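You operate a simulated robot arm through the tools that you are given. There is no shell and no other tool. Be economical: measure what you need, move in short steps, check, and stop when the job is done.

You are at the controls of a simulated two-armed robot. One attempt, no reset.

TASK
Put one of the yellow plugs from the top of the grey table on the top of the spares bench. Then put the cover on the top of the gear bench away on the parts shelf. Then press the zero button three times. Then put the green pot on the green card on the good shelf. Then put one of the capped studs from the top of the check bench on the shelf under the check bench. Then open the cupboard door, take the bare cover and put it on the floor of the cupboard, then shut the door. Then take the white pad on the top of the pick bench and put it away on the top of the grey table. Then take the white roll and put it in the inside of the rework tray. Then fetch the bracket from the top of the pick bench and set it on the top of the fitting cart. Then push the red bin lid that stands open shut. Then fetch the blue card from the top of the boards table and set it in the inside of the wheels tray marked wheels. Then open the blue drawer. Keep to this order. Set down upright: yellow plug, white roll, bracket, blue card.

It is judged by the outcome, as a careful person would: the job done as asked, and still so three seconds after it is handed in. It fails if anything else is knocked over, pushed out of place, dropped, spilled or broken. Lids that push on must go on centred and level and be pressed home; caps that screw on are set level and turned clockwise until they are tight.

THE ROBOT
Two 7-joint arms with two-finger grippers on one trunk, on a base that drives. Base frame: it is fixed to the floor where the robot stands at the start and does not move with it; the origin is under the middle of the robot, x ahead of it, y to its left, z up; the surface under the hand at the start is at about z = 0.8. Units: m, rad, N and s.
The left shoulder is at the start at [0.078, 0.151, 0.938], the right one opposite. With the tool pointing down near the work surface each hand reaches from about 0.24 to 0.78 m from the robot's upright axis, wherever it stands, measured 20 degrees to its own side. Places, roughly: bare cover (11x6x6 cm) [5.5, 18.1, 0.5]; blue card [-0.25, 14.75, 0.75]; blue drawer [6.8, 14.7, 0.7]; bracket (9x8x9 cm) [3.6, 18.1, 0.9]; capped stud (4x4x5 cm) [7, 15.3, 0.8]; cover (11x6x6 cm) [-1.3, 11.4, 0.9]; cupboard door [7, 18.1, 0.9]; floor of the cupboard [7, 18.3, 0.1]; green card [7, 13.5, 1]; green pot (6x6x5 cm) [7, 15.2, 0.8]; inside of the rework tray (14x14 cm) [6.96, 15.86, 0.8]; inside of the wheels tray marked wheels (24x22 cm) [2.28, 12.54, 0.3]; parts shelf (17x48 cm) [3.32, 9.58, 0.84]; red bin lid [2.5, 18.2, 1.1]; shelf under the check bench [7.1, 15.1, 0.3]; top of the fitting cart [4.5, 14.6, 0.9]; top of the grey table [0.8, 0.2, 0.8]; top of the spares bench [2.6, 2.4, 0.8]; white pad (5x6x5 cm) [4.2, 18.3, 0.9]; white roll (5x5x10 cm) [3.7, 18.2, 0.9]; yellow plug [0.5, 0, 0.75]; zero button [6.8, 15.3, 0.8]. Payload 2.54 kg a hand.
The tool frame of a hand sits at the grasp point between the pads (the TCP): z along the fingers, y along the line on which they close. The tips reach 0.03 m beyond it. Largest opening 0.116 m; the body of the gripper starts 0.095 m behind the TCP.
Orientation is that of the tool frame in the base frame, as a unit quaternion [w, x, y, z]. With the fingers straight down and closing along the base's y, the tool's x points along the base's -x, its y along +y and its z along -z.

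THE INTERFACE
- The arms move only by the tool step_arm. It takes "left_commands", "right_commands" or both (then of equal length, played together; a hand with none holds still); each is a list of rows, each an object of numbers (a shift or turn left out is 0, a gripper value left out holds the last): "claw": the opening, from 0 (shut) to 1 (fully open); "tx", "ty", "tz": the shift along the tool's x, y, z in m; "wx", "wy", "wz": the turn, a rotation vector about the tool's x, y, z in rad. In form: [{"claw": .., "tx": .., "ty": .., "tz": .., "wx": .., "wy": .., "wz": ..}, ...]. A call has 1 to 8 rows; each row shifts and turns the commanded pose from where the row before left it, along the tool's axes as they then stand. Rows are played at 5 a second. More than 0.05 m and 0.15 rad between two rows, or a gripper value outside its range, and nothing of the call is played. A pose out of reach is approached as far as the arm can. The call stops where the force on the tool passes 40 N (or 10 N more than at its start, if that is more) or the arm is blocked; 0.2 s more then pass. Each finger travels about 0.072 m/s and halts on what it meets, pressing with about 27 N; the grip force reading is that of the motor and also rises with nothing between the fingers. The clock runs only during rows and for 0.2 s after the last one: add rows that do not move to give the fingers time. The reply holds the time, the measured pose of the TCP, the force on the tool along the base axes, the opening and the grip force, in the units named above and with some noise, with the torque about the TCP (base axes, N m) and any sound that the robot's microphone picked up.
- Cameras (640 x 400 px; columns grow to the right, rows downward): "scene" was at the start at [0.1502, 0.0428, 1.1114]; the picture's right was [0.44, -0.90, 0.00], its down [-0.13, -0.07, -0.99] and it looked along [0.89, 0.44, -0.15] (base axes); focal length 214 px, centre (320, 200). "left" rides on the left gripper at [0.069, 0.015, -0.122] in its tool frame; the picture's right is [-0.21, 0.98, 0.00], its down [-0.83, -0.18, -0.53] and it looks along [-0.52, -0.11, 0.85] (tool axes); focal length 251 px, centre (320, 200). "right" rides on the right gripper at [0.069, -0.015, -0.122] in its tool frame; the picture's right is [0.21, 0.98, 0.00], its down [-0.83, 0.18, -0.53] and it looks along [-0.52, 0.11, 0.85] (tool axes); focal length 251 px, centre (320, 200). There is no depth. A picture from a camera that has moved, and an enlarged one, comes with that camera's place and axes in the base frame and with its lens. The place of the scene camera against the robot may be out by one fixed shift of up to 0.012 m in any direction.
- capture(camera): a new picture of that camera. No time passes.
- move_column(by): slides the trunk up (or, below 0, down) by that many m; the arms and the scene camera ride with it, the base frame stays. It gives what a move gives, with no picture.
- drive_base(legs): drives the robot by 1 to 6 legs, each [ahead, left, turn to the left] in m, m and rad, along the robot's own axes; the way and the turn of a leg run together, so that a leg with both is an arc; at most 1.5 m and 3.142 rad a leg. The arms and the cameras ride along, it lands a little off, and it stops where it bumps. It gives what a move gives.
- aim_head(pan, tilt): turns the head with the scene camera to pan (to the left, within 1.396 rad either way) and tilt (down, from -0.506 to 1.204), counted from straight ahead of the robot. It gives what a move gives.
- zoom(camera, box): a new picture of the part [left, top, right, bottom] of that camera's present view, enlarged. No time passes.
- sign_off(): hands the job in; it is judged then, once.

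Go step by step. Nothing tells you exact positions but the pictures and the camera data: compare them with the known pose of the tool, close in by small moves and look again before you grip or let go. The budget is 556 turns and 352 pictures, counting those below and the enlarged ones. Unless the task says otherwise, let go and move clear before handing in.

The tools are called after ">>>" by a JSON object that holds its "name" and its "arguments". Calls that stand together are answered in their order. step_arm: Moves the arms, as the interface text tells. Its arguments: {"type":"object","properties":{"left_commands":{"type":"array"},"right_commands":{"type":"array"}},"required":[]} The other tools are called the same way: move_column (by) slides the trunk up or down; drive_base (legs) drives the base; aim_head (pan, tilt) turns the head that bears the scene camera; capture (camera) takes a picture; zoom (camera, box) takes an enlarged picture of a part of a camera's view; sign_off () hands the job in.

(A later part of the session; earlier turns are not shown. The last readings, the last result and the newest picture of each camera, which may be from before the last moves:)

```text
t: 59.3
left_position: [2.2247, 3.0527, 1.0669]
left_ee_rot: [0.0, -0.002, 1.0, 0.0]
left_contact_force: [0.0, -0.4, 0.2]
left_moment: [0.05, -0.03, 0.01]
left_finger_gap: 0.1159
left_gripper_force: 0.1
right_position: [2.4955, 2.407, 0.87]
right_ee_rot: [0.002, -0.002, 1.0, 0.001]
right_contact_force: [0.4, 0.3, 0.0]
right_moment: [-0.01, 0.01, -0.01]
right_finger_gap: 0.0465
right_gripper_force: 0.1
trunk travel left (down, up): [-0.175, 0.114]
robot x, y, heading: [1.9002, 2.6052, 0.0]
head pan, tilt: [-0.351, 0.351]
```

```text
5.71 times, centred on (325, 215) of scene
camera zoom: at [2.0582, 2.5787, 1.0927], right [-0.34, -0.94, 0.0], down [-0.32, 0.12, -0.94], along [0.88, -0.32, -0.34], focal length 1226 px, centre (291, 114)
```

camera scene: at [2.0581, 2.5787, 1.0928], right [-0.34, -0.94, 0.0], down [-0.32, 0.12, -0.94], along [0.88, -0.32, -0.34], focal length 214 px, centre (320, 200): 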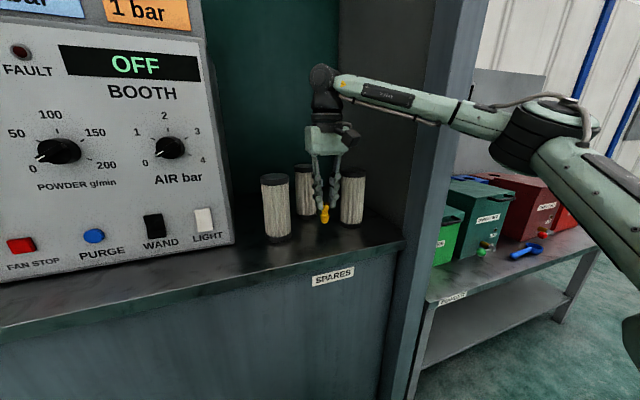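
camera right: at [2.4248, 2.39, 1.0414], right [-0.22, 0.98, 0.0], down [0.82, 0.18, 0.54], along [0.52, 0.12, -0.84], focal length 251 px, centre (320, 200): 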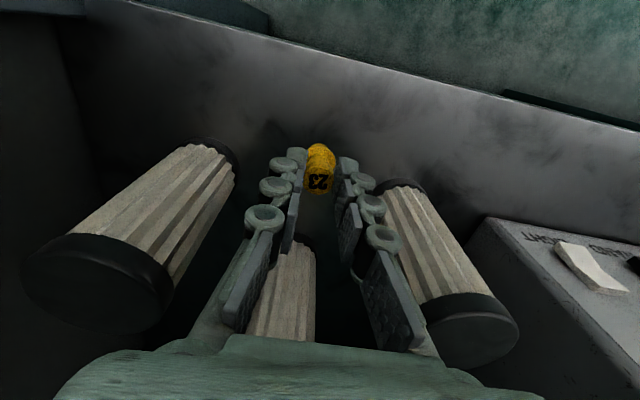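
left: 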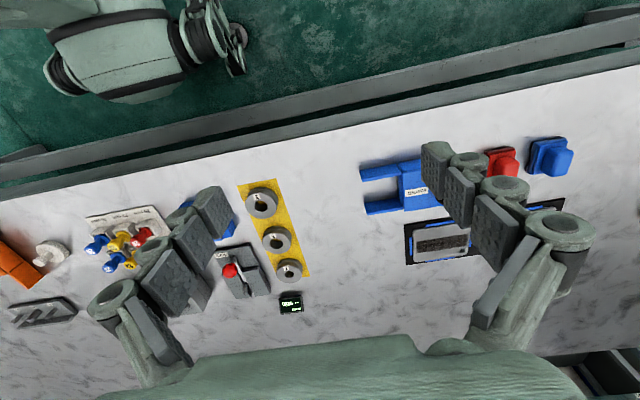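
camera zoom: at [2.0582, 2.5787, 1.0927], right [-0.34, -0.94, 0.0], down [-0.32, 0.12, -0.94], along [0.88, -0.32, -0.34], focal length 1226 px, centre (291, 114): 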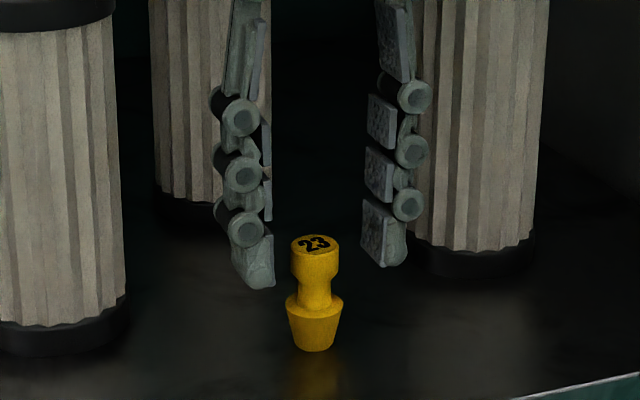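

The plug stands upright on the spares bench. I lift away, back off from the counter and check.

>>> {"name": "step_arm", "arguments": {"right_commands": [{"tz": -0.045}, {"tz": -0.045}, {"tz": -0.045}, {"tz": -0.045}, {"tx": 0.048}, {"tx": 0.048}, {"tx": 0.048}, {"tx": 0.04}]}}

>>> {"name": "zoom", "arguments": {"camera": "scene", "box": [230, 150, 410, 270]}}

```text
t: 61.1
left_position: [2.2235, 3.0542, 1.0684]
left_ee_rot: [0.001, -0.003, 1.0, 0.001]
left_contact_force: [0.6, 0.4, 1.2]
left_moment: [0.0, -0.01, 0.0]
left_finger_gap: 0.1159
left_gripper_force: 0.1
right_position: [2.3089, 2.4069, 1.048]
right_ee_rot: [0.001, -0.002, 1.0, 0.001]
right_contact_force: [0.8, 0.5, 0.1]
right_moment: [-0.01, 0.0, 0.04]
right_finger_gap: 0.0462
right_gripper_force: 0.1
trunk travel left (down, up): [-0.175, 0.114]
robot x, y, heading: [1.9019, 2.6097, 0.006]
head pan, tilt: [-0.351, 0.351]
```

```text
3.33 times, centred on (320, 210) of scene
camera zoom: at [2.0579, 2.5787, 1.0928], right [-0.34, -0.94, 0.0], down [-0.32, 0.12, -0.94], along [0.88, -0.32, -0.34], focal length 715 px, centre (320, 167)
```

zoom: 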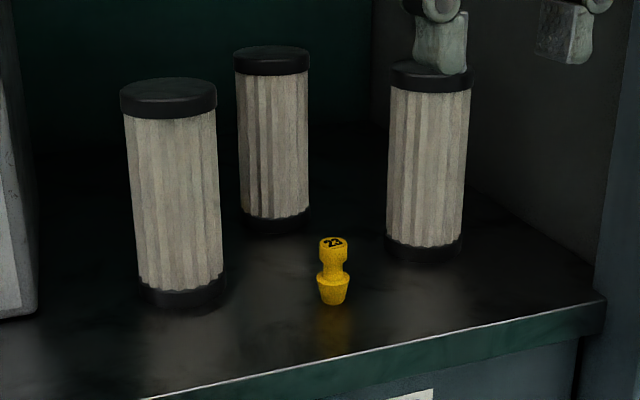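

Task 1 is done. Next is the gear bench near [-1.3, 11.4]; I back away, turn to face +y and look around.

>>> {"name": "drive_base", "arguments": {"legs": [[-0.8, 0, 0], [0, 0, 1.57]]}}

>>> {"name": "aim_head", "arguments": {"pan": 0.0, "tilt": 0.2}}

>>> {"name": "capture", "arguments": {"camera": "scene"}}

>>> {"name": "aim_head", "arguments": {"pan": 0.8, "tilt": 0.2}}

>>> {"name": "capture", "arguments": {"camera": "scene"}}

```text
t: 69.4
left_position: [0.6361, 2.8974, 1.0674]
left_ee_rot: [-0.001, 0.723, -0.691, 0.0]
left_contact_force: [-0.2, -0.6, -0.5]
left_moment: [-0.02, 0.02, -0.01]
left_finger_gap: 0.1161
left_gripper_force: 0.0
right_position: [1.2797, 3.009, 1.0487]
right_ee_rot: [-0.001, 0.722, -0.692, -0.002]
right_contact_force: [0.6, 0.4, -1.3]
right_moment: [-0.02, 0.04, -0.02]
right_finger_gap: 0.0466
right_gripper_force: 0.0
trunk travel left (down, up): [-0.175, 0.114]
robot x, y, heading: [1.0929, 2.5947, 1.616]
head pan, tilt: [-0.351, 0.351]
```

```text
t: 70.2
left_position: [0.6373, 2.8973, 1.0688]
left_ee_rot: [0.0, 0.723, -0.691, -0.001]
left_contact_force: [0.2, -0.1, 0.2]
left_moment: [0.02, 0.01, -0.01]
left_finger_gap: 0.1159
left_gripper_force: 0.1
right_position: [1.2787, 3.0091, 1.0481]
right_ee_rot: [0.0, 0.723, -0.691, -0.002]
right_contact_force: [0.7, -0.2, -0.9]
right_moment: [0.04, -0.01, 0.02]
right_finger_gap: 0.0466
right_gripper_force: 0.1
trunk travel left (down, up): [-0.175, 0.114]
robot x, y, heading: [1.0923, 2.593, 1.615]
head pan, tilt: [0.0, 0.201]
```

```text
315 pictures are left
camera scene: at [1.0858, 2.758, 1.1067], right [1.0, 0.04, 0.0], down [0.01, -0.2, -0.98], along [-0.04, 0.98, -0.2], focal length 214 px, centre (320, 200)
```

scene: 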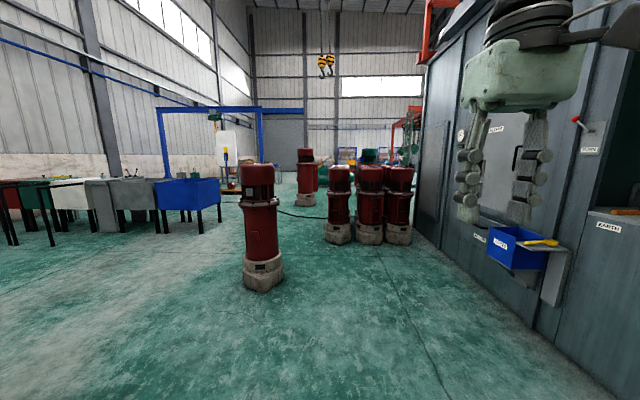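

```text
t: 71.4
left_position: [0.6358, 2.8972, 1.0693]
left_ee_rot: [-0.001, 0.723, -0.69, -0.001]
left_contact_force: [0.3, 0.0, 0.7]
left_moment: [0.02, -0.01, 0.02]
left_finger_gap: 0.116
left_gripper_force: 0.0
right_position: [1.2792, 3.0084, 1.0497]
right_ee_rot: [0.0, 0.722, -0.692, -0.002]
right_contact_force: [0.1, 0.1, 0.3]
right_moment: [0.0, 0.0, 0.0]
right_finger_gap: 0.0465
right_gripper_force: 0.0
trunk travel left (down, up): [-0.175, 0.114]
robot x, y, heading: [1.094, 2.5972, 1.613]
head pan, tilt: [0.799, 0.201]
```

```text
314 pictures are left
camera scene: at [1.0203, 2.7269, 1.1068], right [0.67, 0.75, 0.0], down [0.15, -0.13, -0.98], along [-0.73, 0.65, -0.2], focal length 214 px, centre (320, 200)
```

scene: 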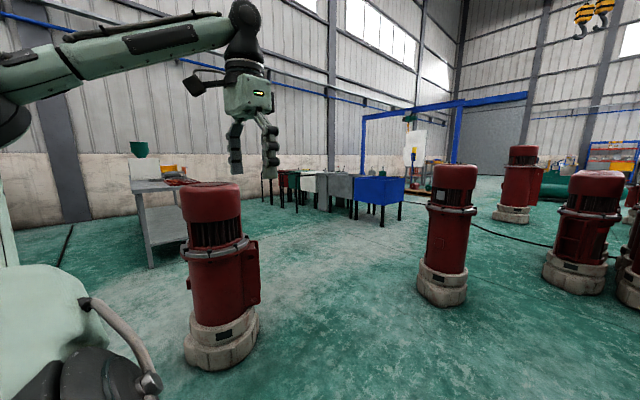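

Several drums stand in the way, but there is a gap to the left of the nearest one. I tuck the left hand, raise the trunk and drive through in legs.

>>> {"name": "step_arm", "arguments": {"left_commands": [{"ty": -0.05}, {"ty": -0.05}, {"ty": -0.05}, {"ty": -0.05}]}}

>>> {"name": "move_column", "arguments": {"by": 0.11}}

>>> {"name": "drive_base", "arguments": {"legs": [[0, 0, -0.043], [1.1, 0.87, 0], [0.7, 0.42, 0]]}}

>>> {"name": "aim_head", "arguments": {"pan": 0.0, "tilt": 0.3}}

>>> {"name": "capture", "arguments": {"camera": "scene"}}

```text
t: 72.4
left_position: [0.8387, 2.9074, 1.0673]
left_ee_rot: [0.0, 0.723, -0.69, 0.0]
left_contact_force: [0.5, -0.1, -0.4]
left_moment: [-0.03, 0.0, 0.03]
left_finger_gap: 0.116
left_gripper_force: 0.2
right_position: [1.2787, 3.0089, 1.048]
right_ee_rot: [0.0, 0.722, -0.692, -0.003]
right_contact_force: [-0.1, 0.6, -0.4]
right_moment: [0.0, -0.05, 0.0]
right_finger_gap: 0.0463
right_gripper_force: 0.1
trunk travel left (down, up): [-0.175, 0.114]
robot x, y, heading: [1.0941, 2.5933, 1.614]
head pan, tilt: [0.799, 0.201]
```

```text
t: 73.8
left_position: [0.8375, 2.907, 1.1789]
left_ee_rot: [-0.001, 0.723, -0.691, 0.0]
left_contact_force: [0.1, -0.4, -0.1]
left_moment: [-0.01, 0.03, 0.0]
left_finger_gap: 0.1159
left_gripper_force: 0.0
right_position: [1.2797, 3.01, 1.1582]
right_ee_rot: [0.0, 0.723, -0.691, -0.002]
right_contact_force: [0.0, -0.4, 0.3]
right_moment: [0.02, 0.0, 0.02]
right_finger_gap: 0.0463
right_gripper_force: 0.1
trunk travel left (down, up): [-0.285, 0.004]
robot x, y, heading: [1.0939, 2.5956, 1.612]
head pan, tilt: [0.799, 0.201]
```

```text
t: 86.9
left_position: [-0.4382, 4.6654, 1.178]
left_ee_rot: [0.0, 0.712, -0.702, -0.001]
left_contact_force: [-0.4, 0.9, 1.2]
left_moment: [0.01, -0.01, 0.01]
left_finger_gap: 0.1158
left_gripper_force: 0.1
right_position: [0.008, 4.7523, 1.1586]
right_ee_rot: [-0.001, 0.711, -0.704, -0.002]
right_contact_force: [-0.1, 0.0, 0.4]
right_moment: [-0.04, -0.04, -0.04]
right_finger_gap: 0.0462
right_gripper_force: 0.1
trunk travel left (down, up): [-0.285, 0.004]
robot x, y, heading: [-0.1898, 4.3429, 1.584]
head pan, tilt: [0.799, 0.201]
```

```text
t: 88.0
left_position: [-0.4355, 4.6643, 1.1778]
left_ee_rot: [-0.001, 0.712, -0.702, -0.001]
left_contact_force: [-0.8, -0.2, 0.6]
left_moment: [-0.01, 0.04, 0.01]
left_finger_gap: 0.116
left_gripper_force: 0.0
right_position: [0.0079, 4.7532, 1.1575]
right_ee_rot: [0.0, 0.711, -0.703, -0.002]
right_contact_force: [-0.2, 0.7, -0.5]
right_moment: [-0.04, 0.01, 0.0]
right_finger_gap: 0.0463
right_gripper_force: 0.0
trunk travel left (down, up): [-0.285, 0.004]
robot x, y, heading: [-0.192, 4.3422, 1.584]
head pan, tilt: [0.0, 0.3]
```

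```text
313 pictures are left
camera scene: at [-0.1938, 4.5076, 1.2075], right [1.0, 0.01, 0.0], down [0.0, -0.3, -0.96], along [-0.01, 0.96, -0.3], focal length 214 px, centre (320, 200)
```

scene: 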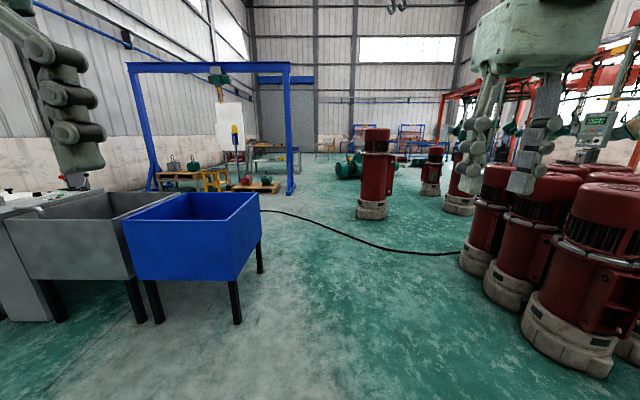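

The way ahead at x≈-0.05 is clear between the blue tank and the drums. I drive on north.

>>> {"name": "drive_base", "arguments": {"legs": [[1.4, -0.15, -0.013], [1.5, 0, 0], [1.2, 0, 0]]}}

>>> {"name": "aim_head", "arguments": {"pan": 0.3, "tilt": 0.2}}

>>> {"name": "capture", "arguments": {"camera": "scene"}}

>>> {"name": "aim_head", "arguments": {"pan": -0.8, "tilt": 0.2}}

>>> {"name": "capture", "arguments": {"camera": "scene"}}

```text
t: 101.4
left_position: [-0.289, 7.4906, 1.1802]
left_ee_rot: [0.005, -0.705, 0.709, 0.001]
left_contact_force: [0.0, 0.0, -0.3]
left_moment: [-0.02, -0.01, 0.01]
left_finger_gap: 0.1158
left_gripper_force: 0.0
right_position: [0.162, 7.5693, 1.1648]
right_ee_rot: [0.003, -0.701, 0.713, 0.007]
right_contact_force: [0.4, -0.3, -0.3]
right_moment: [0.02, 0.02, -0.01]
right_finger_gap: 0.0464
right_gripper_force: 0.0
trunk travel left (down, up): [-0.285, 0.004]
robot x, y, heading: [-0.0431, 7.1761, 1.569]
head pan, tilt: [0.0, 0.3]
stopped in leg 2: the robot was blocked; the commanded pose is now the measured one
```

```text
t: 102.2
left_position: [-0.2887, 7.4888, 1.1803]
left_ee_rot: [0.007, -0.706, 0.708, 0.003]
left_contact_force: [1.0, 0.1, -0.1]
left_moment: [0.01, 0.03, 0.02]
left_finger_gap: 0.1161
left_gripper_force: 0.2
right_position: [0.1619, 7.5693, 1.1653]
right_ee_rot: [0.004, -0.702, 0.712, 0.008]
right_contact_force: [0.6, 0.7, 0.5]
right_moment: [0.02, 0.0, -0.01]
right_finger_gap: 0.0461
right_gripper_force: 0.1
trunk travel left (down, up): [-0.285, 0.004]
robot x, y, heading: [-0.0431, 7.1715, 1.57]
head pan, tilt: [0.3, 0.201]
```

```text
312 pictures are left
camera scene: at [-0.0755, 7.3234, 1.2182], right [0.96, 0.29, 0.01], down [0.06, -0.18, -0.98], along [-0.28, 0.94, -0.19], focal length 214 px, centre (320, 200)
```

scene: 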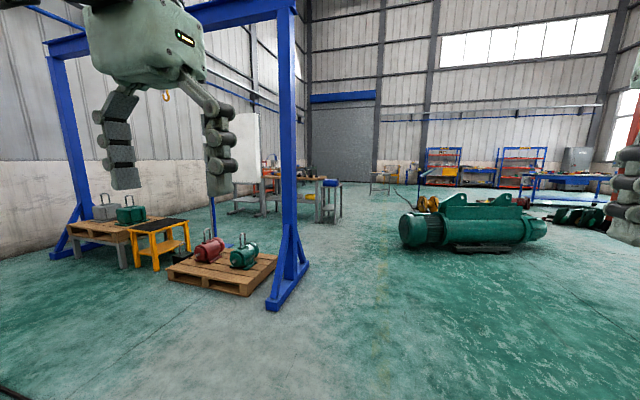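

```text
t: 103.5
left_position: [-0.2876, 7.4901, 1.1812]
left_ee_rot: [0.007, -0.706, 0.708, 0.004]
left_contact_force: [0.3, 0.9, 0.2]
left_moment: [-0.01, 0.02, -0.01]
left_finger_gap: 0.1159
left_gripper_force: 0.0
right_position: [0.1625, 7.5691, 1.1653]
right_ee_rot: [0.005, -0.702, 0.712, 0.008]
right_contact_force: [0.1, -0.6, 0.5]
right_moment: [0.04, -0.02, -0.01]
right_finger_gap: 0.0464
right_gripper_force: 0.1
trunk travel left (down, up): [-0.285, 0.004]
robot x, y, heading: [-0.0414, 7.1714, 1.569]
head pan, tilt: [-0.799, 0.201]
```

```text
311 pictures are left
camera scene: at [0.0188, 7.2986, 1.2186], right [0.69, -0.72, 0.0], down [-0.14, -0.13, -0.98], along [0.71, 0.68, -0.19], focal length 214 px, centre (320, 200)
```

scene: 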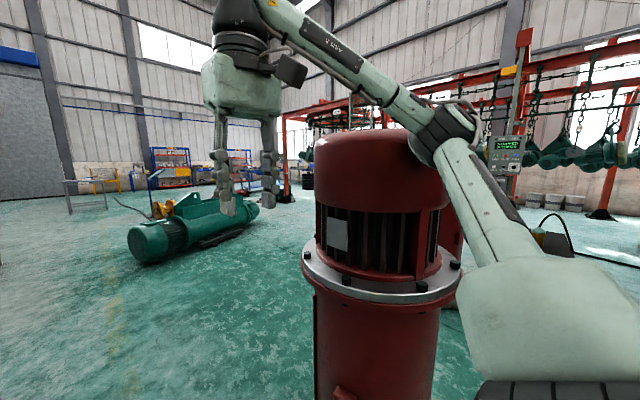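

I was stopped, likely because the right arm or base came close to a drum near (0.6, 7.65). I back off a little, sidestep left and check.

>>> {"name": "drive_base", "arguments": {"legs": [[-0.15, 0, 0], [0, 0.25, 0]]}}

>>> {"name": "capture", "arguments": {"camera": "scene"}}

```text
t: 107.5
left_position: [-0.5303, 7.348, 1.1783]
left_ee_rot: [0.002, -0.706, 0.708, 0.0]
left_contact_force: [-0.2, 0.9, 0.6]
left_moment: [-0.01, -0.06, 0.0]
left_finger_gap: 0.1157
left_gripper_force: 0.1
right_position: [-0.0807, 7.4289, 1.16]
right_ee_rot: [-0.002, -0.702, 0.712, 0.005]
right_contact_force: [-0.4, 0.5, -0.9]
right_moment: [0.01, -0.01, 0.01]
right_finger_gap: 0.0461
right_gripper_force: 0.1
trunk travel left (down, up): [-0.285, 0.004]
robot x, y, heading: [-0.2867, 7.0209, 1.563]
head pan, tilt: [-0.799, 0.201]
```

```text
310 pictures are left
camera scene: at [-0.2237, 7.1583, 1.2168], right [0.69, -0.72, 0.0], down [-0.14, -0.14, -0.98], along [0.71, 0.68, -0.2], focal length 214 px, centre (320, 200)
```

scene: 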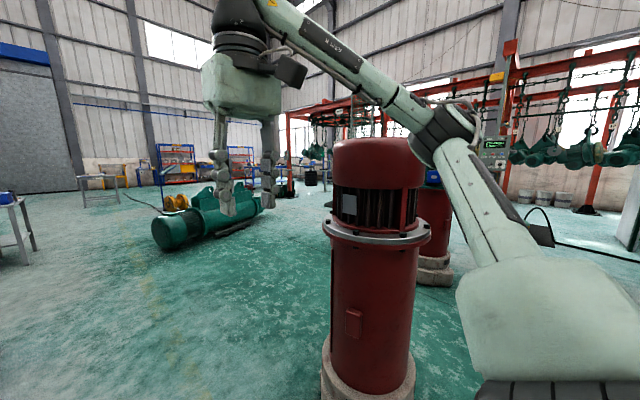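

The drum is still standing. With more side clearance I continue north.

>>> {"name": "drive_base", "arguments": {"legs": [[1.4, 0, 0], [1.3, 0, 0]]}}

>>> {"name": "aim_head", "arguments": {"pan": 0.5, "tilt": 0.25}}

>>> {"name": "capture", "arguments": {"camera": "scene"}}

```text
t: 120.8
left_position: [-0.5562, 10.0834, 1.1778]
left_ee_rot: [0.0, 0.717, -0.697, -0.001]
left_contact_force: [-0.6, -0.2, -0.3]
left_moment: [-0.01, 0.0, 0.0]
left_finger_gap: 0.116
left_gripper_force: 0.2
right_position: [-0.1086, 10.1773, 1.1579]
right_ee_rot: [0.002, 0.713, -0.701, -0.006]
right_contact_force: [-0.3, 0.5, 0.2]
right_moment: [-0.01, 0.0, -0.03]
right_finger_gap: 0.0461
right_gripper_force: 0.0
trunk travel left (down, up): [-0.285, 0.004]
robot x, y, heading: [-0.3109, 9.7645, 1.596]
head pan, tilt: [-0.799, 0.201]
```

```text
t: 122.3
left_position: [-0.5578, 10.0818, 1.1778]
left_ee_rot: [-0.001, 0.717, -0.697, -0.001]
left_contact_force: [-0.1, -0.4, -0.2]
left_moment: [-0.01, 0.01, 0.02]
left_finger_gap: 0.1158
left_gripper_force: 0.1
right_position: [-0.1098, 10.1757, 1.1596]
right_ee_rot: [0.002, 0.713, -0.701, -0.005]
right_contact_force: [-0.4, -0.9, -0.1]
right_moment: [0.01, 0.03, -0.02]
right_finger_gap: 0.0463
right_gripper_force: 0.1
trunk travel left (down, up): [-0.285, 0.004]
robot x, y, heading: [-0.3055, 9.7649, 1.593]
head pan, tilt: [0.499, 0.25]
```

```text
309 pictures are left
camera scene: at [-0.3557, 9.916, 1.2122], right [0.87, 0.5, 0.0], down [0.12, -0.21, -0.97], along [-0.49, 0.84, -0.25], focal length 214 px, centre (320, 200)
```

scene: 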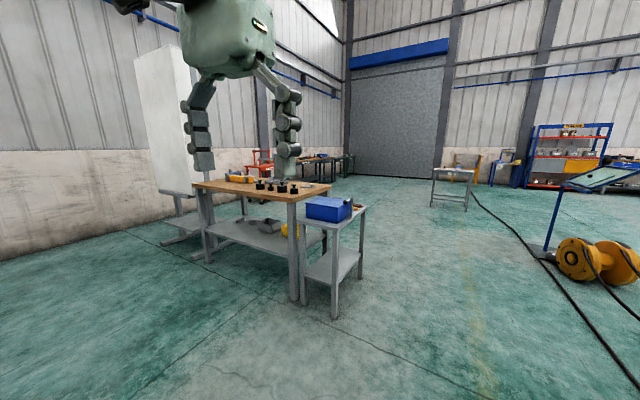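

>>> {"name": "zoom", "arguments": {"camera": "scene", "box": [180, 150, 380, 275]}}

```text
3.20 times, centred on (280, 212) of scene
camera zoom: at [-0.3557, 9.916, 1.2122], right [0.87, 0.5, 0.0], down [0.12, -0.21, -0.97], along [-0.49, 0.84, -0.25], focal length 686 px, centre (448, 160)
```

zoom: 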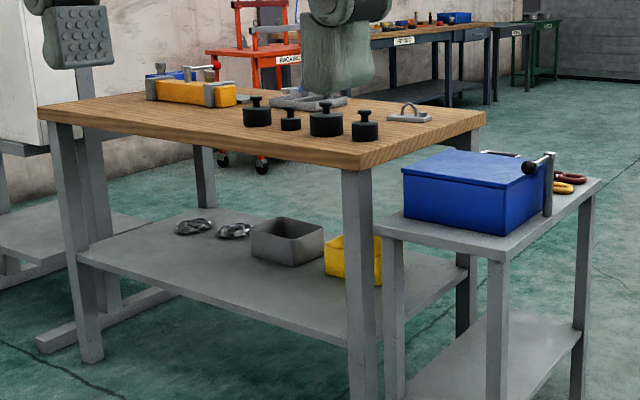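

The cover is the small grey plate with a loop handle near (-1.4, 11.47) on the wooden bench (top z≈0.84). It is nearer the bench's north edge, so I go around the small table and approach from the north, facing south.

>>> {"name": "drive_base", "arguments": {"legs": [[1.3, 0, -0.022], [1.4, 0, 0], [0, 0.9, 0], [0, 0, 3.12]]}}

>>> {"name": "aim_head", "arguments": {"pan": 0.0, "tilt": 0.4}}

>>> {"name": "capture", "arguments": {"camera": "scene"}}

```text
t: 151.3
left_position: [-1.0839, 12.0851, 1.1781]
left_ee_rot: [0.0, 0.731, 0.682, -0.001]
left_contact_force: [0.8, 0.4, -0.3]
left_moment: [0.01, -0.02, 0.0]
left_finger_gap: 0.116
left_gripper_force: 0.1
right_position: [-1.5374, 12.0353, 1.1596]
right_ee_rot: [0.006, 0.735, 0.678, 0.002]
right_contact_force: [0.4, -0.4, -0.2]
right_moment: [0.0, 0.02, -0.02]
right_finger_gap: 0.0463
right_gripper_force: 0.2
trunk travel left (down, up): [-0.285, 0.004]
robot x, y, heading: [-1.3039, 12.4259, -1.641]
head pan, tilt: [0.499, 0.25]
```

```text
t: 152.2
left_position: [-1.0835, 12.0849, 1.1789]
left_ee_rot: [0.001, 0.731, 0.682, -0.001]
left_contact_force: [-0.8, 0.8, -0.1]
left_moment: [-0.02, 0.0, 0.02]
left_finger_gap: 0.1159
left_gripper_force: 0.0
right_position: [-1.5372, 12.0353, 1.1597]
right_ee_rot: [0.005, 0.735, 0.678, 0.001]
right_contact_force: [0.0, -0.8, 0.0]
right_moment: [0.0, 0.0, -0.01]
right_finger_gap: 0.0466
right_gripper_force: 0.1
trunk travel left (down, up): [-0.285, 0.004]
robot x, y, heading: [-1.3, 12.423, -1.645]
head pan, tilt: [0.0, 0.4]
```

```text
307 pictures are left
camera scene: at [-1.3146, 12.2662, 1.1982], right [-1.0, 0.07, 0.0], down [0.03, 0.39, -0.92], along [-0.07, -0.92, -0.39], focal length 214 px, centre (320, 200)
```

scene: 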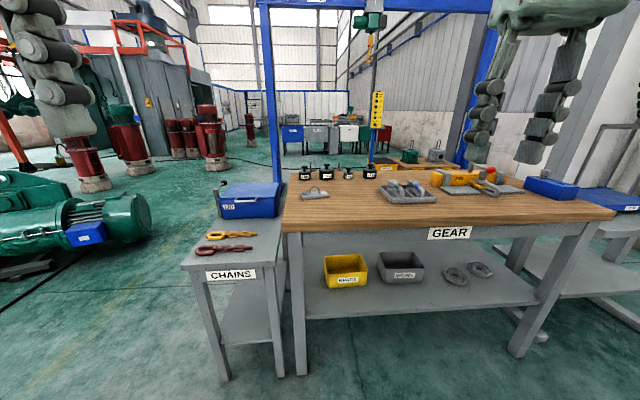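

The cover is at about (-1.36, 11.36) on the GEAR bench. The CHAINS table is in the way on the left, so I'll use the left hand from a spot around (-1.6, 12.05).

>>> {"name": "drive_base", "arguments": {"legs": [[0, 0, 0.074], [0, -0.28, 0], [0.37, 0, 0]]}}

>>> {"name": "move_column", "arguments": {"by": -0.1}}

>>> {"name": "aim_head", "arguments": {"pan": 0.35, "tilt": 0.5}}

>>> {"name": "capture", "arguments": {"camera": "scene"}}

>>> {"name": "capture", "arguments": {"camera": "left"}}

```text
t: 157.8
left_position: [-1.3452, 11.7381, 1.1778]
left_ee_rot: [0.001, 0.711, 0.703, 0.0]
left_contact_force: [0.5, -0.2, 1.3]
left_moment: [0.02, 0.03, 0.02]
left_finger_gap: 0.1159
left_gripper_force: 0.0
right_position: [-1.7964, 11.6631, 1.1594]
right_ee_rot: [0.006, 0.715, 0.699, 0.002]
right_contact_force: [0.4, -0.8, 0.1]
right_moment: [0.01, -0.01, -0.01]
right_finger_gap: 0.0464
right_gripper_force: 0.1
trunk travel left (down, up): [-0.285, 0.004]
robot x, y, heading: [-1.5876, 12.0679, -1.581]
head pan, tilt: [0.0, 0.4]
```

```text
t: 159.2
left_position: [-1.3461, 11.7403, 1.0789]
left_ee_rot: [0.001, 0.712, 0.703, -0.002]
left_contact_force: [-0.7, -0.8, 1.2]
left_moment: [-0.01, 0.04, 0.04]
left_finger_gap: 0.116
left_gripper_force: 0.1
right_position: [-1.7968, 11.6634, 1.0589]
right_ee_rot: [0.006, 0.714, 0.7, 0.002]
right_contact_force: [0.1, 0.2, 0.1]
right_moment: [0.0, -0.01, 0.0]
right_finger_gap: 0.0462
right_gripper_force: 0.0
trunk travel left (down, up): [-0.185, 0.104]
robot x, y, heading: [-1.5847, 12.0664, -1.59]
head pan, tilt: [0.0, 0.4]
```

```text
t: 160.0
left_position: [-1.3469, 11.7407, 1.0786]
left_ee_rot: [0.0, 0.711, 0.703, -0.001]
left_contact_force: [-0.4, -0.1, 0.0]
left_moment: [-0.02, -0.02, -0.03]
left_finger_gap: 0.1161
left_gripper_force: 0.0
right_position: [-1.797, 11.6652, 1.0598]
right_ee_rot: [0.006, 0.715, 0.699, 0.001]
right_contact_force: [0.7, 0.4, 0.0]
right_moment: [0.03, -0.03, 0.02]
right_finger_gap: 0.0466
right_gripper_force: 0.1
trunk travel left (down, up): [-0.185, 0.104]
robot x, y, heading: [-1.5844, 12.0677, -1.586]
head pan, tilt: [0.351, 0.499]
```

```text
306 pictures are left
camera scene: at [-1.5563, 11.914, 1.0891], right [-0.94, -0.33, 0.0], down [-0.16, 0.45, -0.88], along [0.29, -0.83, -0.48], focal length 214 px, centre (320, 200)
```

scene: 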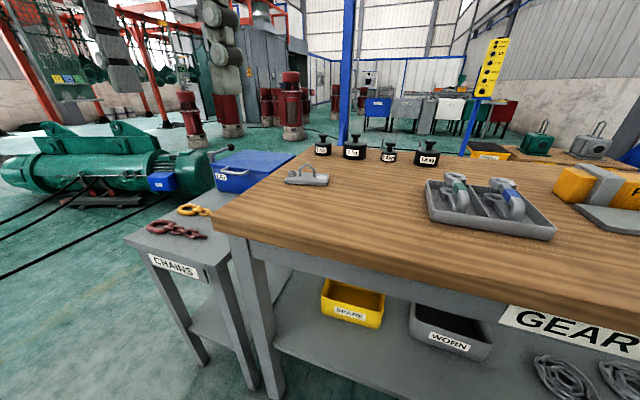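

```text
305 pictures are left
camera left: at [-1.33, 11.8088, 1.2002], right [0.97, -0.23, 0.0], down [-0.19, -0.82, 0.54], along [-0.12, -0.52, -0.84], focal length 251 px, centre (320, 200)
```

left: 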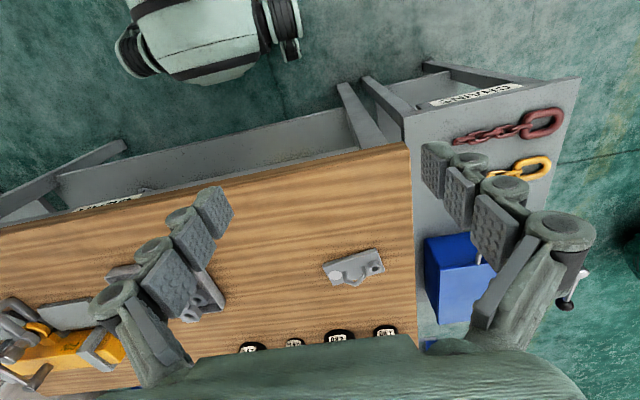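

>>> {"name": "zoom", "arguments": {"camera": "left", "box": [300, 230, 410, 300]}}

>>> {"name": "zoom", "arguments": {"camera": "scene", "box": [260, 140, 360, 200]}}

```text
5.71 times, centred on (355, 265) of left
camera zoom: at [-1.33, 11.8088, 1.2002], right [0.97, -0.23, 0.0], down [-0.19, -0.82, 0.54], along [-0.12, -0.52, -0.84], focal length 1437 px, centre (120, -171)
```

zoom: 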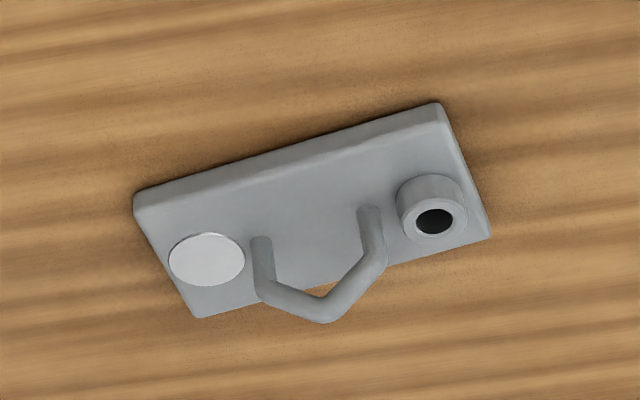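

```text
6.40 times, centred on (310, 170) of scene
camera zoom: at [-1.5563, 11.914, 1.0891], right [-0.94, -0.33, 0.0], down [-0.16, 0.45, -0.88], along [0.29, -0.83, -0.48], focal length 1373 px, centre (384, 392)
```

zoom: 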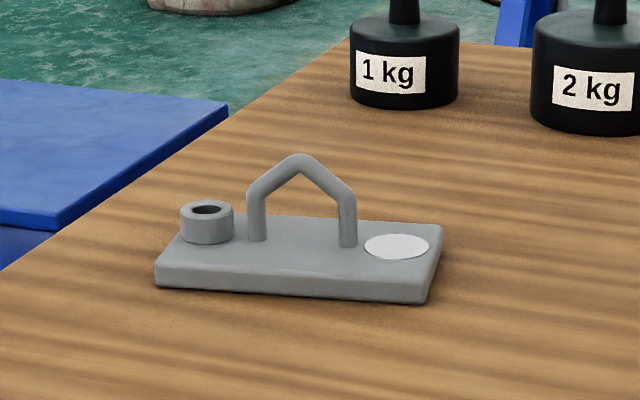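

The cover is a plate with a bail handle, centred about (-1.35, 11.42), its long side turned 11.5° from base x. I'll grip the bail across its thickness, so I rotate the left hand by about 78°.

>>> {"name": "step_arm", "arguments": {"left_commands": [{"claw": 0.6, "wz": 0.149}, {"wz": 0.149}, {"wz": 0.149}, {"wz": 0.149}, {"wz": 0.149}, {"wz": 0.149}, {"wz": 0.149}, {"wz": 0.149}]}}

>>> {"name": "step_arm", "arguments": {"left_commands": [{"wz": 0.149}, {"wz": 0.02}, {}]}}

```text
t: 161.8
left_position: [-1.3466, 11.7388, 1.0784]
left_ee_rot: [0.001, 0.984, 0.18, 0.001]
left_contact_force: [0.5, 0.0, -0.4]
left_moment: [0.04, 0.03, -0.02]
left_finger_gap: 0.0699
left_gripper_force: 0.0
right_position: [-1.798, 11.6637, 1.0592]
right_ee_rot: [0.006, 0.715, 0.7, 0.001]
right_contact_force: [0.5, 0.3, 0.0]
right_moment: [0.02, 0.01, 0.03]
right_finger_gap: 0.0465
right_gripper_force: 0.1
trunk travel left (down, up): [-0.185, 0.104]
robot x, y, heading: [-1.5847, 12.0663, -1.583]
head pan, tilt: [0.351, 0.499]
```

```text
t: 162.6
left_position: [-1.3464, 11.7395, 1.0793]
left_ee_rot: [0.001, 0.995, 0.098, 0.0]
left_contact_force: [-0.4, 0.5, -0.4]
left_moment: [-0.01, 0.02, 0.02]
left_finger_gap: 0.0697
left_gripper_force: 0.0
right_position: [-1.7974, 11.6642, 1.0592]
right_ee_rot: [0.006, 0.714, 0.7, 0.002]
right_contact_force: [-0.8, 0.1, -0.6]
right_moment: [-0.01, 0.0, -0.02]
right_finger_gap: 0.0465
right_gripper_force: 0.1
trunk travel left (down, up): [-0.185, 0.104]
robot x, y, heading: [-1.5834, 12.0655, -1.586]
head pan, tilt: [0.351, 0.499]
```

>>> {"name": "step_arm", "arguments": {"left_commands": [{"tx": -0.0093, "ty": 0.0441}, {"tx": -0.0093, "ty": 0.0441}, {"tx": -0.0093, "ty": 0.0441}, {"tx": -0.0093, "ty": 0.0441}, {"tx": -0.0093, "ty": 0.0441}, {"tx": -0.0093, "ty": 0.0441}, {"tx": -0.0093, "ty": 0.0441}, {}]}}

>>> {"name": "capture", "arguments": {"camera": "left"}}

```text
t: 164.4
left_position: [-1.3305, 11.4647, 1.0475]
left_ee_rot: [0.003, 0.995, 0.1, -0.001]
left_contact_force: [-0.5, 0.3, -0.5]
left_moment: [-0.02, -0.01, -0.03]
left_finger_gap: 0.0694
left_gripper_force: 0.1
left hand out of reach, approached as far as the arm can: row 6, 7
right_position: [-1.7965, 11.6628, 1.0595]
right_ee_rot: [0.005, 0.714, 0.7, 0.002]
right_contact_force: [0.0, 0.9, 1.0]
right_moment: [0.0, 0.0, 0.01]
right_finger_gap: 0.0463
right_gripper_force: 0.0
trunk travel left (down, up): [-0.185, 0.104]
robot x, y, heading: [-1.582, 12.0673, -1.587]
head pan, tilt: [0.351, 0.499]
```

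```text
302 pictures are left
camera left: at [-1.2588, 11.4635, 1.1697], right [-0.02, -1.0, 0.01], down [-0.84, 0.02, 0.53], along [-0.53, 0.01, -0.85], focal length 251 px, centre (320, 200)
```

left: 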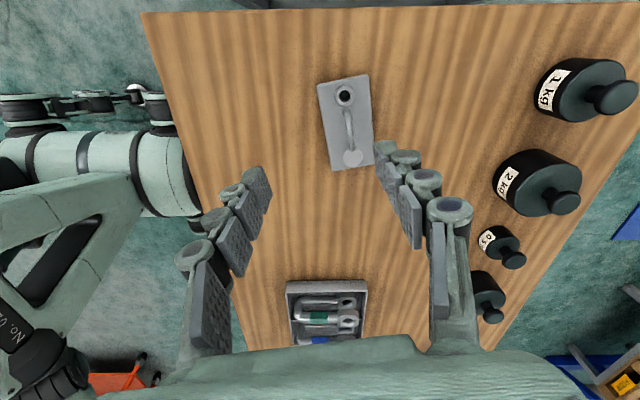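

The arm is at its reach limit at this height; lower down it reaches farther. I descend 8 cm and then shift onto the bail.

>>> {"name": "step_arm", "arguments": {"left_commands": [{"tz": 0.04}, {"tz": 0.04}, {"tx": -0.0123, "ty": 0.0163}, {"tx": -0.0123, "ty": 0.0163}, {}]}}

>>> {"name": "capture", "arguments": {"camera": "left"}}

```text
t: 165.6
left_position: [-1.3463, 11.4293, 0.9675]
left_ee_rot: [0.002, 0.995, 0.1, 0.0]
left_contact_force: [0.2, -0.1, -0.6]
left_moment: [-0.04, -0.04, -0.03]
left_finger_gap: 0.0693
left_gripper_force: 0.0
right_position: [-1.7977, 11.6645, 1.0595]
right_ee_rot: [0.006, 0.714, 0.7, 0.002]
right_contact_force: [-1.1, -0.5, -0.1]
right_moment: [0.01, 0.02, -0.01]
right_finger_gap: 0.0466
right_gripper_force: 0.0
trunk travel left (down, up): [-0.185, 0.104]
robot x, y, heading: [-1.5831, 12.0657, -1.584]
head pan, tilt: [0.351, 0.499]
```

```text
301 pictures are left
camera left: at [-1.2753, 11.4281, 1.0892], right [-0.02, -1.0, 0.0], down [-0.85, 0.02, 0.53], along [-0.53, 0.01, -0.85], focal length 251 px, centre (320, 200)
```

left: 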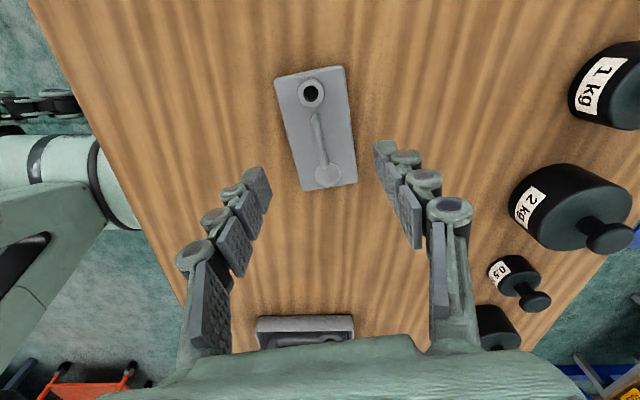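

Aligned well. I descend to grip height on the bail and close.

>>> {"name": "step_arm", "arguments": {"left_commands": [{"tz": 0.03}, {"tz": 0.03}, {"tz": 0.008}, {}, {"claw": 0.02}, {}, {}, {}]}}

>>> {"name": "capture", "arguments": {"camera": "left"}}

```text
t: 167.4
left_position: [-1.3454, 11.4282, 0.902]
left_ee_rot: [0.001, 0.995, 0.099, 0.0]
left_contact_force: [-0.4, 0.0, -0.1]
left_moment: [-0.01, 0.02, 0.0]
left_finger_gap: 0.0069
left_gripper_force: 27.0
right_position: [-1.7966, 11.6636, 1.0593]
right_ee_rot: [0.006, 0.715, 0.7, 0.002]
right_contact_force: [-0.5, 0.9, 0.1]
right_moment: [-0.03, 0.0, -0.01]
right_finger_gap: 0.0466
right_gripper_force: 0.1
trunk travel left (down, up): [-0.185, 0.104]
robot x, y, heading: [-1.5849, 12.0675, -1.587]
head pan, tilt: [0.351, 0.499]
```

```text
300 pictures are left
camera left: at [-1.275, 11.4266, 1.0234], right [-0.02, -1.0, 0.0], down [-0.85, 0.02, 0.53], along [-0.53, 0.01, -0.85], focal length 251 px, centre (320, 200)
```

left: 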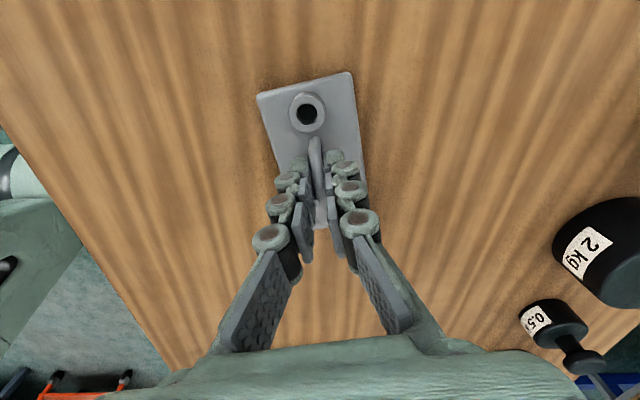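

>>> {"name": "step_arm", "arguments": {"left_commands": [{"tz": -0.03}, {"tz": -0.04}, {"tz": -0.04}, {}]}}

>>> {"name": "capture", "arguments": {"camera": "left"}}

>>> {"name": "zoom", "arguments": {"camera": "scene", "box": [220, 60, 420, 200]}}

```text
t: 168.4
left_position: [-1.3388, 11.4404, 1.0008]
left_ee_rot: [0.002, 0.995, 0.099, 0.0]
left_contact_force: [-0.7, -0.2, -2.8]
left_moment: [-0.01, -0.04, 0.03]
left_finger_gap: 0.007
left_gripper_force: 26.8
left hand out of reach, approached as far as the arm can: row 3
right_position: [-1.7974, 11.6631, 1.0591]
right_ee_rot: [0.005, 0.714, 0.7, 0.002]
right_contact_force: [0.1, -0.6, 0.7]
right_moment: [0.02, -0.03, 0.02]
right_finger_gap: 0.0462
right_gripper_force: 0.0
trunk travel left (down, up): [-0.185, 0.104]
robot x, y, heading: [-1.5837, 12.0686, -1.581]
head pan, tilt: [0.351, 0.499]
```

```text
299 pictures are left
camera left: at [-1.2672, 11.4385, 1.1232], right [-0.02, -1.0, 0.0], down [-0.84, 0.02, 0.53], along [-0.53, 0.01, -0.85], focal length 251 px, centre (320, 200)
```

left: 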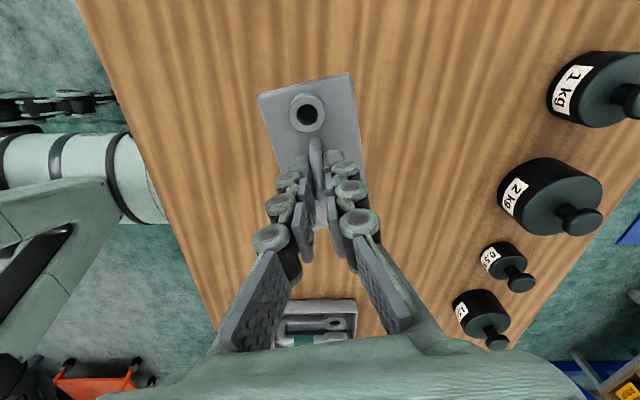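

```text
2.86 times, centred on (320, 130) of scene
camera zoom: at [-1.5561, 11.9136, 1.0889], right [-0.94, -0.33, 0.0], down [-0.16, 0.45, -0.88], along [0.29, -0.83, -0.48], focal length 613 px, centre (320, 400)
```

zoom: 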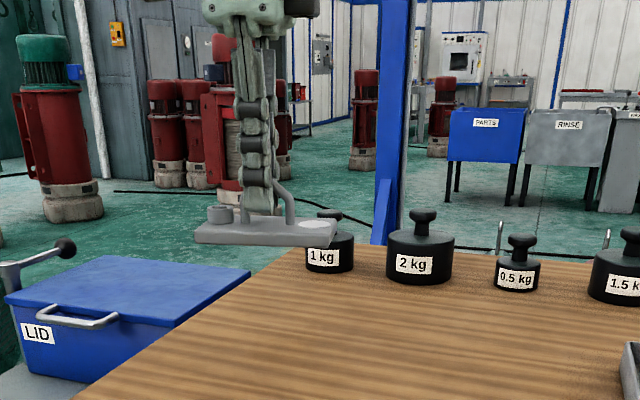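

The cover is lifted level. I retract the hand, raise the trunk, back away and look towards the parts shelf at (3.32, 9.58).

>>> {"name": "step_arm", "arguments": {"left_commands": [{"tx": 0.0093, "ty": -0.0441}, {"tx": 0.0093, "ty": -0.0441}, {"tx": 0.0093, "ty": -0.0441}, {"tx": 0.0093, "ty": -0.0441}, {"tx": 0.0093, "ty": -0.0441}, {"tx": 0.0093, "ty": -0.0441}]}}

>>> {"name": "move_column", "arguments": {"by": 0.1}}

>>> {"name": "drive_base", "arguments": {"legs": [[-0.5, 0, 0], [0, 1.3, 0], [0, 1.3, 0]]}}

>>> {"name": "aim_head", "arguments": {"pan": 0.6, "tilt": 0.2}}

>>> {"name": "capture", "arguments": {"camera": "scene"}}

```text
t: 169.8
left_position: [-1.3309, 11.7136, 1.0045]
left_ee_rot: [0.0, 0.995, 0.1, 0.0]
left_contact_force: [-0.2, -0.7, -2.1]
left_moment: [0.02, 0.02, -0.01]
left_finger_gap: 0.0068
left_gripper_force: 27.0
right_position: [-1.7979, 11.6638, 1.0603]
right_ee_rot: [0.005, 0.715, 0.699, 0.002]
right_contact_force: [-0.4, -0.6, -0.5]
right_moment: [-0.03, -0.01, 0.01]
right_finger_gap: 0.0463
right_gripper_force: 0.1
trunk travel left (down, up): [-0.185, 0.104]
robot x, y, heading: [-1.5857, 12.0641, -1.583]
head pan, tilt: [0.351, 0.499]
```

```text
t: 171.1
left_position: [-1.3308, 11.712, 1.1045]
left_ee_rot: [0.001, 0.995, 0.098, 0.001]
left_contact_force: [-0.2, 0.2, -1.4]
left_moment: [0.0, 0.0, 0.0]
left_finger_gap: 0.0067
left_gripper_force: 27.5
right_position: [-1.7973, 11.6635, 1.1588]
right_ee_rot: [0.005, 0.714, 0.7, 0.002]
right_contact_force: [0.3, -0.3, -0.1]
right_moment: [0.01, 0.01, 0.01]
right_finger_gap: 0.0461
right_gripper_force: 0.1
trunk travel left (down, up): [-0.285, 0.004]
robot x, y, heading: [-1.5845, 12.0641, -1.587]
head pan, tilt: [0.351, 0.499]
```

```text
t: 193.4
left_position: [0.7341, 12.2181, 1.1037]
left_ee_rot: [0.001, 0.994, 0.111, 0.0]
left_contact_force: [0.1, 0.6, -1.6]
left_moment: [0.01, -0.05, 0.0]
left_finger_gap: 0.0069
left_gripper_force: 26.6
right_position: [0.2687, 12.1582, 1.1603]
right_ee_rot: [0.005, 0.705, 0.709, 0.002]
right_contact_force: [0.2, 0.9, -1.2]
right_moment: [-0.01, -0.02, -0.02]
right_finger_gap: 0.0462
right_gripper_force: 0.2
trunk travel left (down, up): [-0.285, 0.004]
robot x, y, heading: [0.4724, 12.5664, -1.56]
head pan, tilt: [0.351, 0.499]
stopped in leg 3: the robot was blocked; the commanded pose is now the measured one
```

```text
t: 194.2
left_position: [0.7341, 12.2181, 1.105]
left_ee_rot: [0.001, 0.994, 0.112, 0.0]
left_contact_force: [0.5, 0.0, -1.9]
left_moment: [-0.04, -0.02, -0.01]
left_finger_gap: 0.0068
left_gripper_force: 27.3
right_position: [0.2692, 12.1584, 1.1595]
right_ee_rot: [0.006, 0.706, 0.708, 0.002]
right_contact_force: [-0.4, 0.4, 0.5]
right_moment: [0.0, -0.02, -0.01]
right_finger_gap: 0.0464
right_gripper_force: 0.0
trunk travel left (down, up): [-0.285, 0.004]
robot x, y, heading: [0.473, 12.568, -1.557]
head pan, tilt: [0.6, 0.201]
```

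```text
297 pictures are left
camera scene: at [0.5253, 12.4231, 1.2166], right [-0.82, -0.57, 0.0], down [-0.11, 0.16, -0.98], along [0.56, -0.8, -0.2], focal length 214 px, centre (320, 200)
```

scene: 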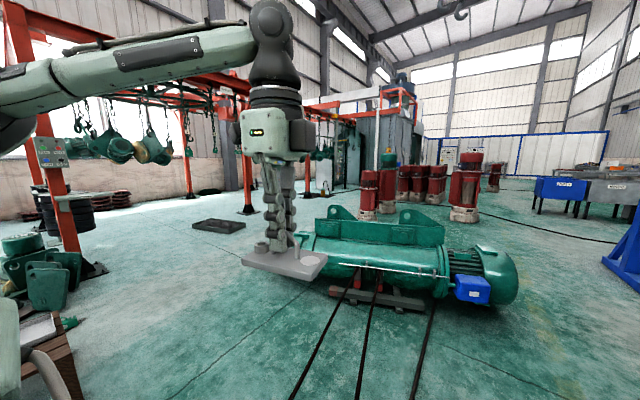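

I was stopped by something on my left side. I look at it.

>>> {"name": "aim_head", "arguments": {"pan": 1.39, "tilt": 0.45}}

>>> {"name": "capture", "arguments": {"camera": "scene"}}

```text
t: 195.3
left_position: [0.7341, 12.219, 1.105]
left_ee_rot: [0.0, 0.994, 0.111, 0.001]
left_contact_force: [0.1, -0.3, -2.5]
left_moment: [0.0, -0.02, 0.01]
left_finger_gap: 0.0072
left_gripper_force: 27.5
right_position: [0.2702, 12.1573, 1.1607]
right_ee_rot: [0.006, 0.706, 0.708, 0.002]
right_contact_force: [-0.4, 0.0, -0.9]
right_moment: [0.01, -0.02, 0.0]
right_finger_gap: 0.0467
right_gripper_force: 0.2
trunk travel left (down, up): [-0.285, 0.004]
robot x, y, heading: [0.4731, 12.5655, -1.558]
head pan, tilt: [1.389, 0.45]
```

```text
296 pictures are left
camera scene: at [0.5624, 12.4838, 1.1935], right [-0.17, -0.99, 0.0], down [-0.43, 0.07, -0.9], along [0.89, -0.15, -0.44], focal length 214 px, centre (320, 200)
```

scene: 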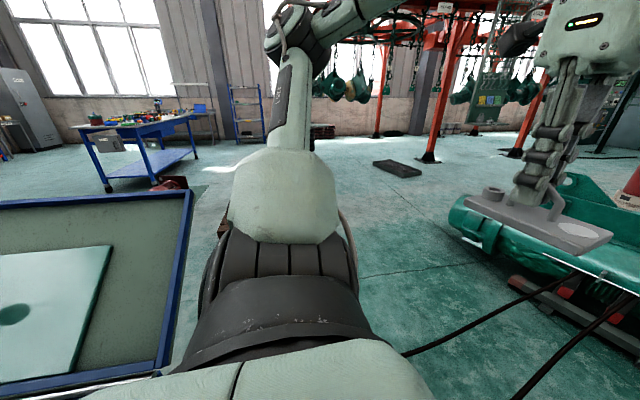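

>>> {"name": "drive_base", "arguments": {"legs": [[0, -0.4, 0]]}}

>>> {"name": "capture", "arguments": {"camera": "scene"}}

```text
t: 199.8
left_position: [0.3293, 12.2125, 1.1045]
left_ee_rot: [0.001, 0.994, 0.114, 0.001]
left_contact_force: [0.6, -1.1, -3.2]
left_moment: [0.02, 0.0, -0.01]
left_finger_gap: 0.0068
left_gripper_force: 27.4
right_position: [-0.1356, 12.1518, 1.1603]
right_ee_rot: [0.006, 0.703, 0.711, 0.001]
right_contact_force: [-0.7, 0.0, -0.8]
right_moment: [0.0, -0.02, 0.0]
right_finger_gap: 0.0464
right_gripper_force: 0.0
trunk travel left (down, up): [-0.285, 0.004]
robot x, y, heading: [0.0653, 12.5565, -1.552]
head pan, tilt: [1.389, 0.45]
```

```text
295 pictures are left
camera scene: at [0.1551, 12.4785, 1.1935], right [-0.16, -0.99, 0.0], down [-0.43, 0.07, -0.9], along [0.89, -0.15, -0.44], focal length 214 px, centre (320, 200)
```

scene: 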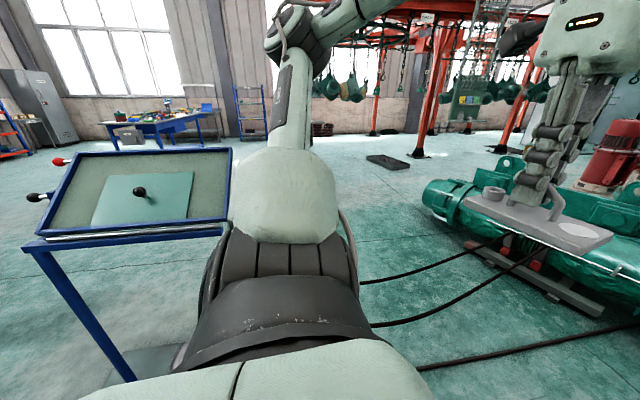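

>>> {"name": "zoom", "arguments": {"camera": "scene", "box": [340, 0, 640, 190]}}

```text
2.11 times, centred on (490, 95) of scene
camera zoom: at [0.1551, 12.4785, 1.1935], right [-0.16, -0.99, 0.0], down [-0.43, 0.07, -0.9], along [0.89, -0.15, -0.44], focal length 452 px, centre (-38, 421)
```

zoom: 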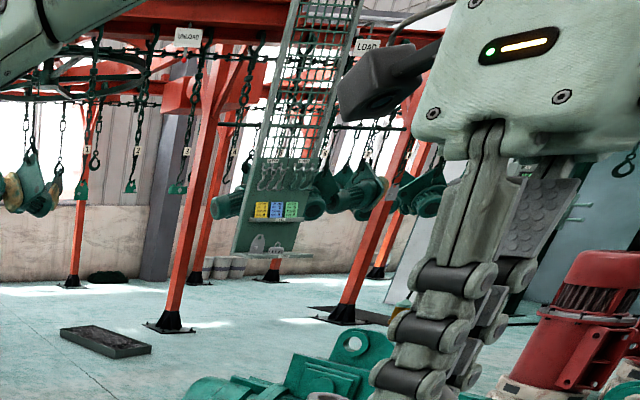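

The parts shelf is the lower ledge of a green tool panel near the red overhead conveyor; it appears to face west. I go south a bit, turn east and drive between the hoist and the blue stand.

>>> {"name": "drive_base", "arguments": {"legs": [[0.75, 0, 0], [0, 0, 1.55]]}}

>>> {"name": "aim_head", "arguments": {"pan": -0.3, "tilt": 0.35}}

>>> {"name": "capture", "arguments": {"camera": "scene"}}

```text
t: 207.7
left_position: [0.4253, 12.0848, 1.1038]
left_ee_rot: [0.001, 0.622, 0.783, 0.001]
left_contact_force: [-1.3, -0.1, -2.7]
left_moment: [0.01, -0.01, 0.02]
left_finger_gap: 0.0069
left_gripper_force: 27.2
right_position: [0.4879, 11.6197, 1.1599]
right_ee_rot: [0.003, -0.005, 1.0, 0.005]
right_contact_force: [-0.6, 0.0, -0.5]
right_moment: [0.02, 0.03, -0.02]
right_finger_gap: 0.0468
right_gripper_force: 0.1
trunk travel left (down, up): [-0.285, 0.004]
robot x, y, heading: [0.0794, 11.8198, 0.016]
head pan, tilt: [1.389, 0.45]
```

```text
t: 209.5
left_position: [0.4248, 12.0851, 1.1035]
left_ee_rot: [0.001, 0.624, 0.782, 0.0]
left_contact_force: [0.0, 0.6, -3.1]
left_moment: [-0.01, -0.01, -0.06]
left_finger_gap: 0.0069
left_gripper_force: 26.8
right_position: [0.4867, 11.6185, 1.1591]
right_ee_rot: [0.002, -0.005, 1.0, 0.005]
right_contact_force: [0.8, -1.0, 0.6]
right_moment: [-0.04, 0.0, 0.02]
right_finger_gap: 0.0464
right_gripper_force: 0.0
trunk travel left (down, up): [-0.285, 0.004]
robot x, y, heading: [0.0798, 11.8166, 0.014]
head pan, tilt: [-0.3, 0.351]
```

```text
293 pictures are left
camera scene: at [0.236, 11.7965, 1.2027], right [-0.28, -0.96, 0.0], down [-0.33, 0.1, -0.94], along [0.9, -0.26, -0.34], focal length 214 px, centre (320, 200)
```

scene: 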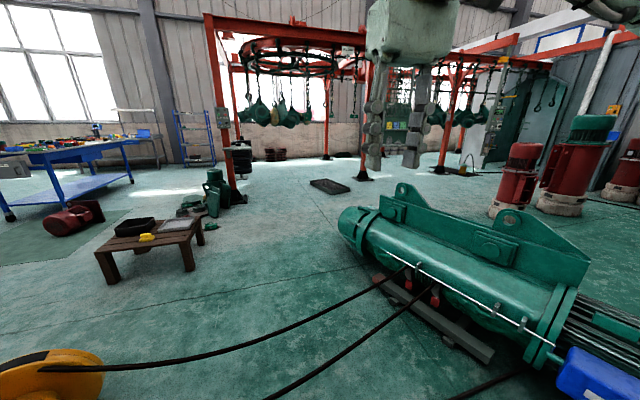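

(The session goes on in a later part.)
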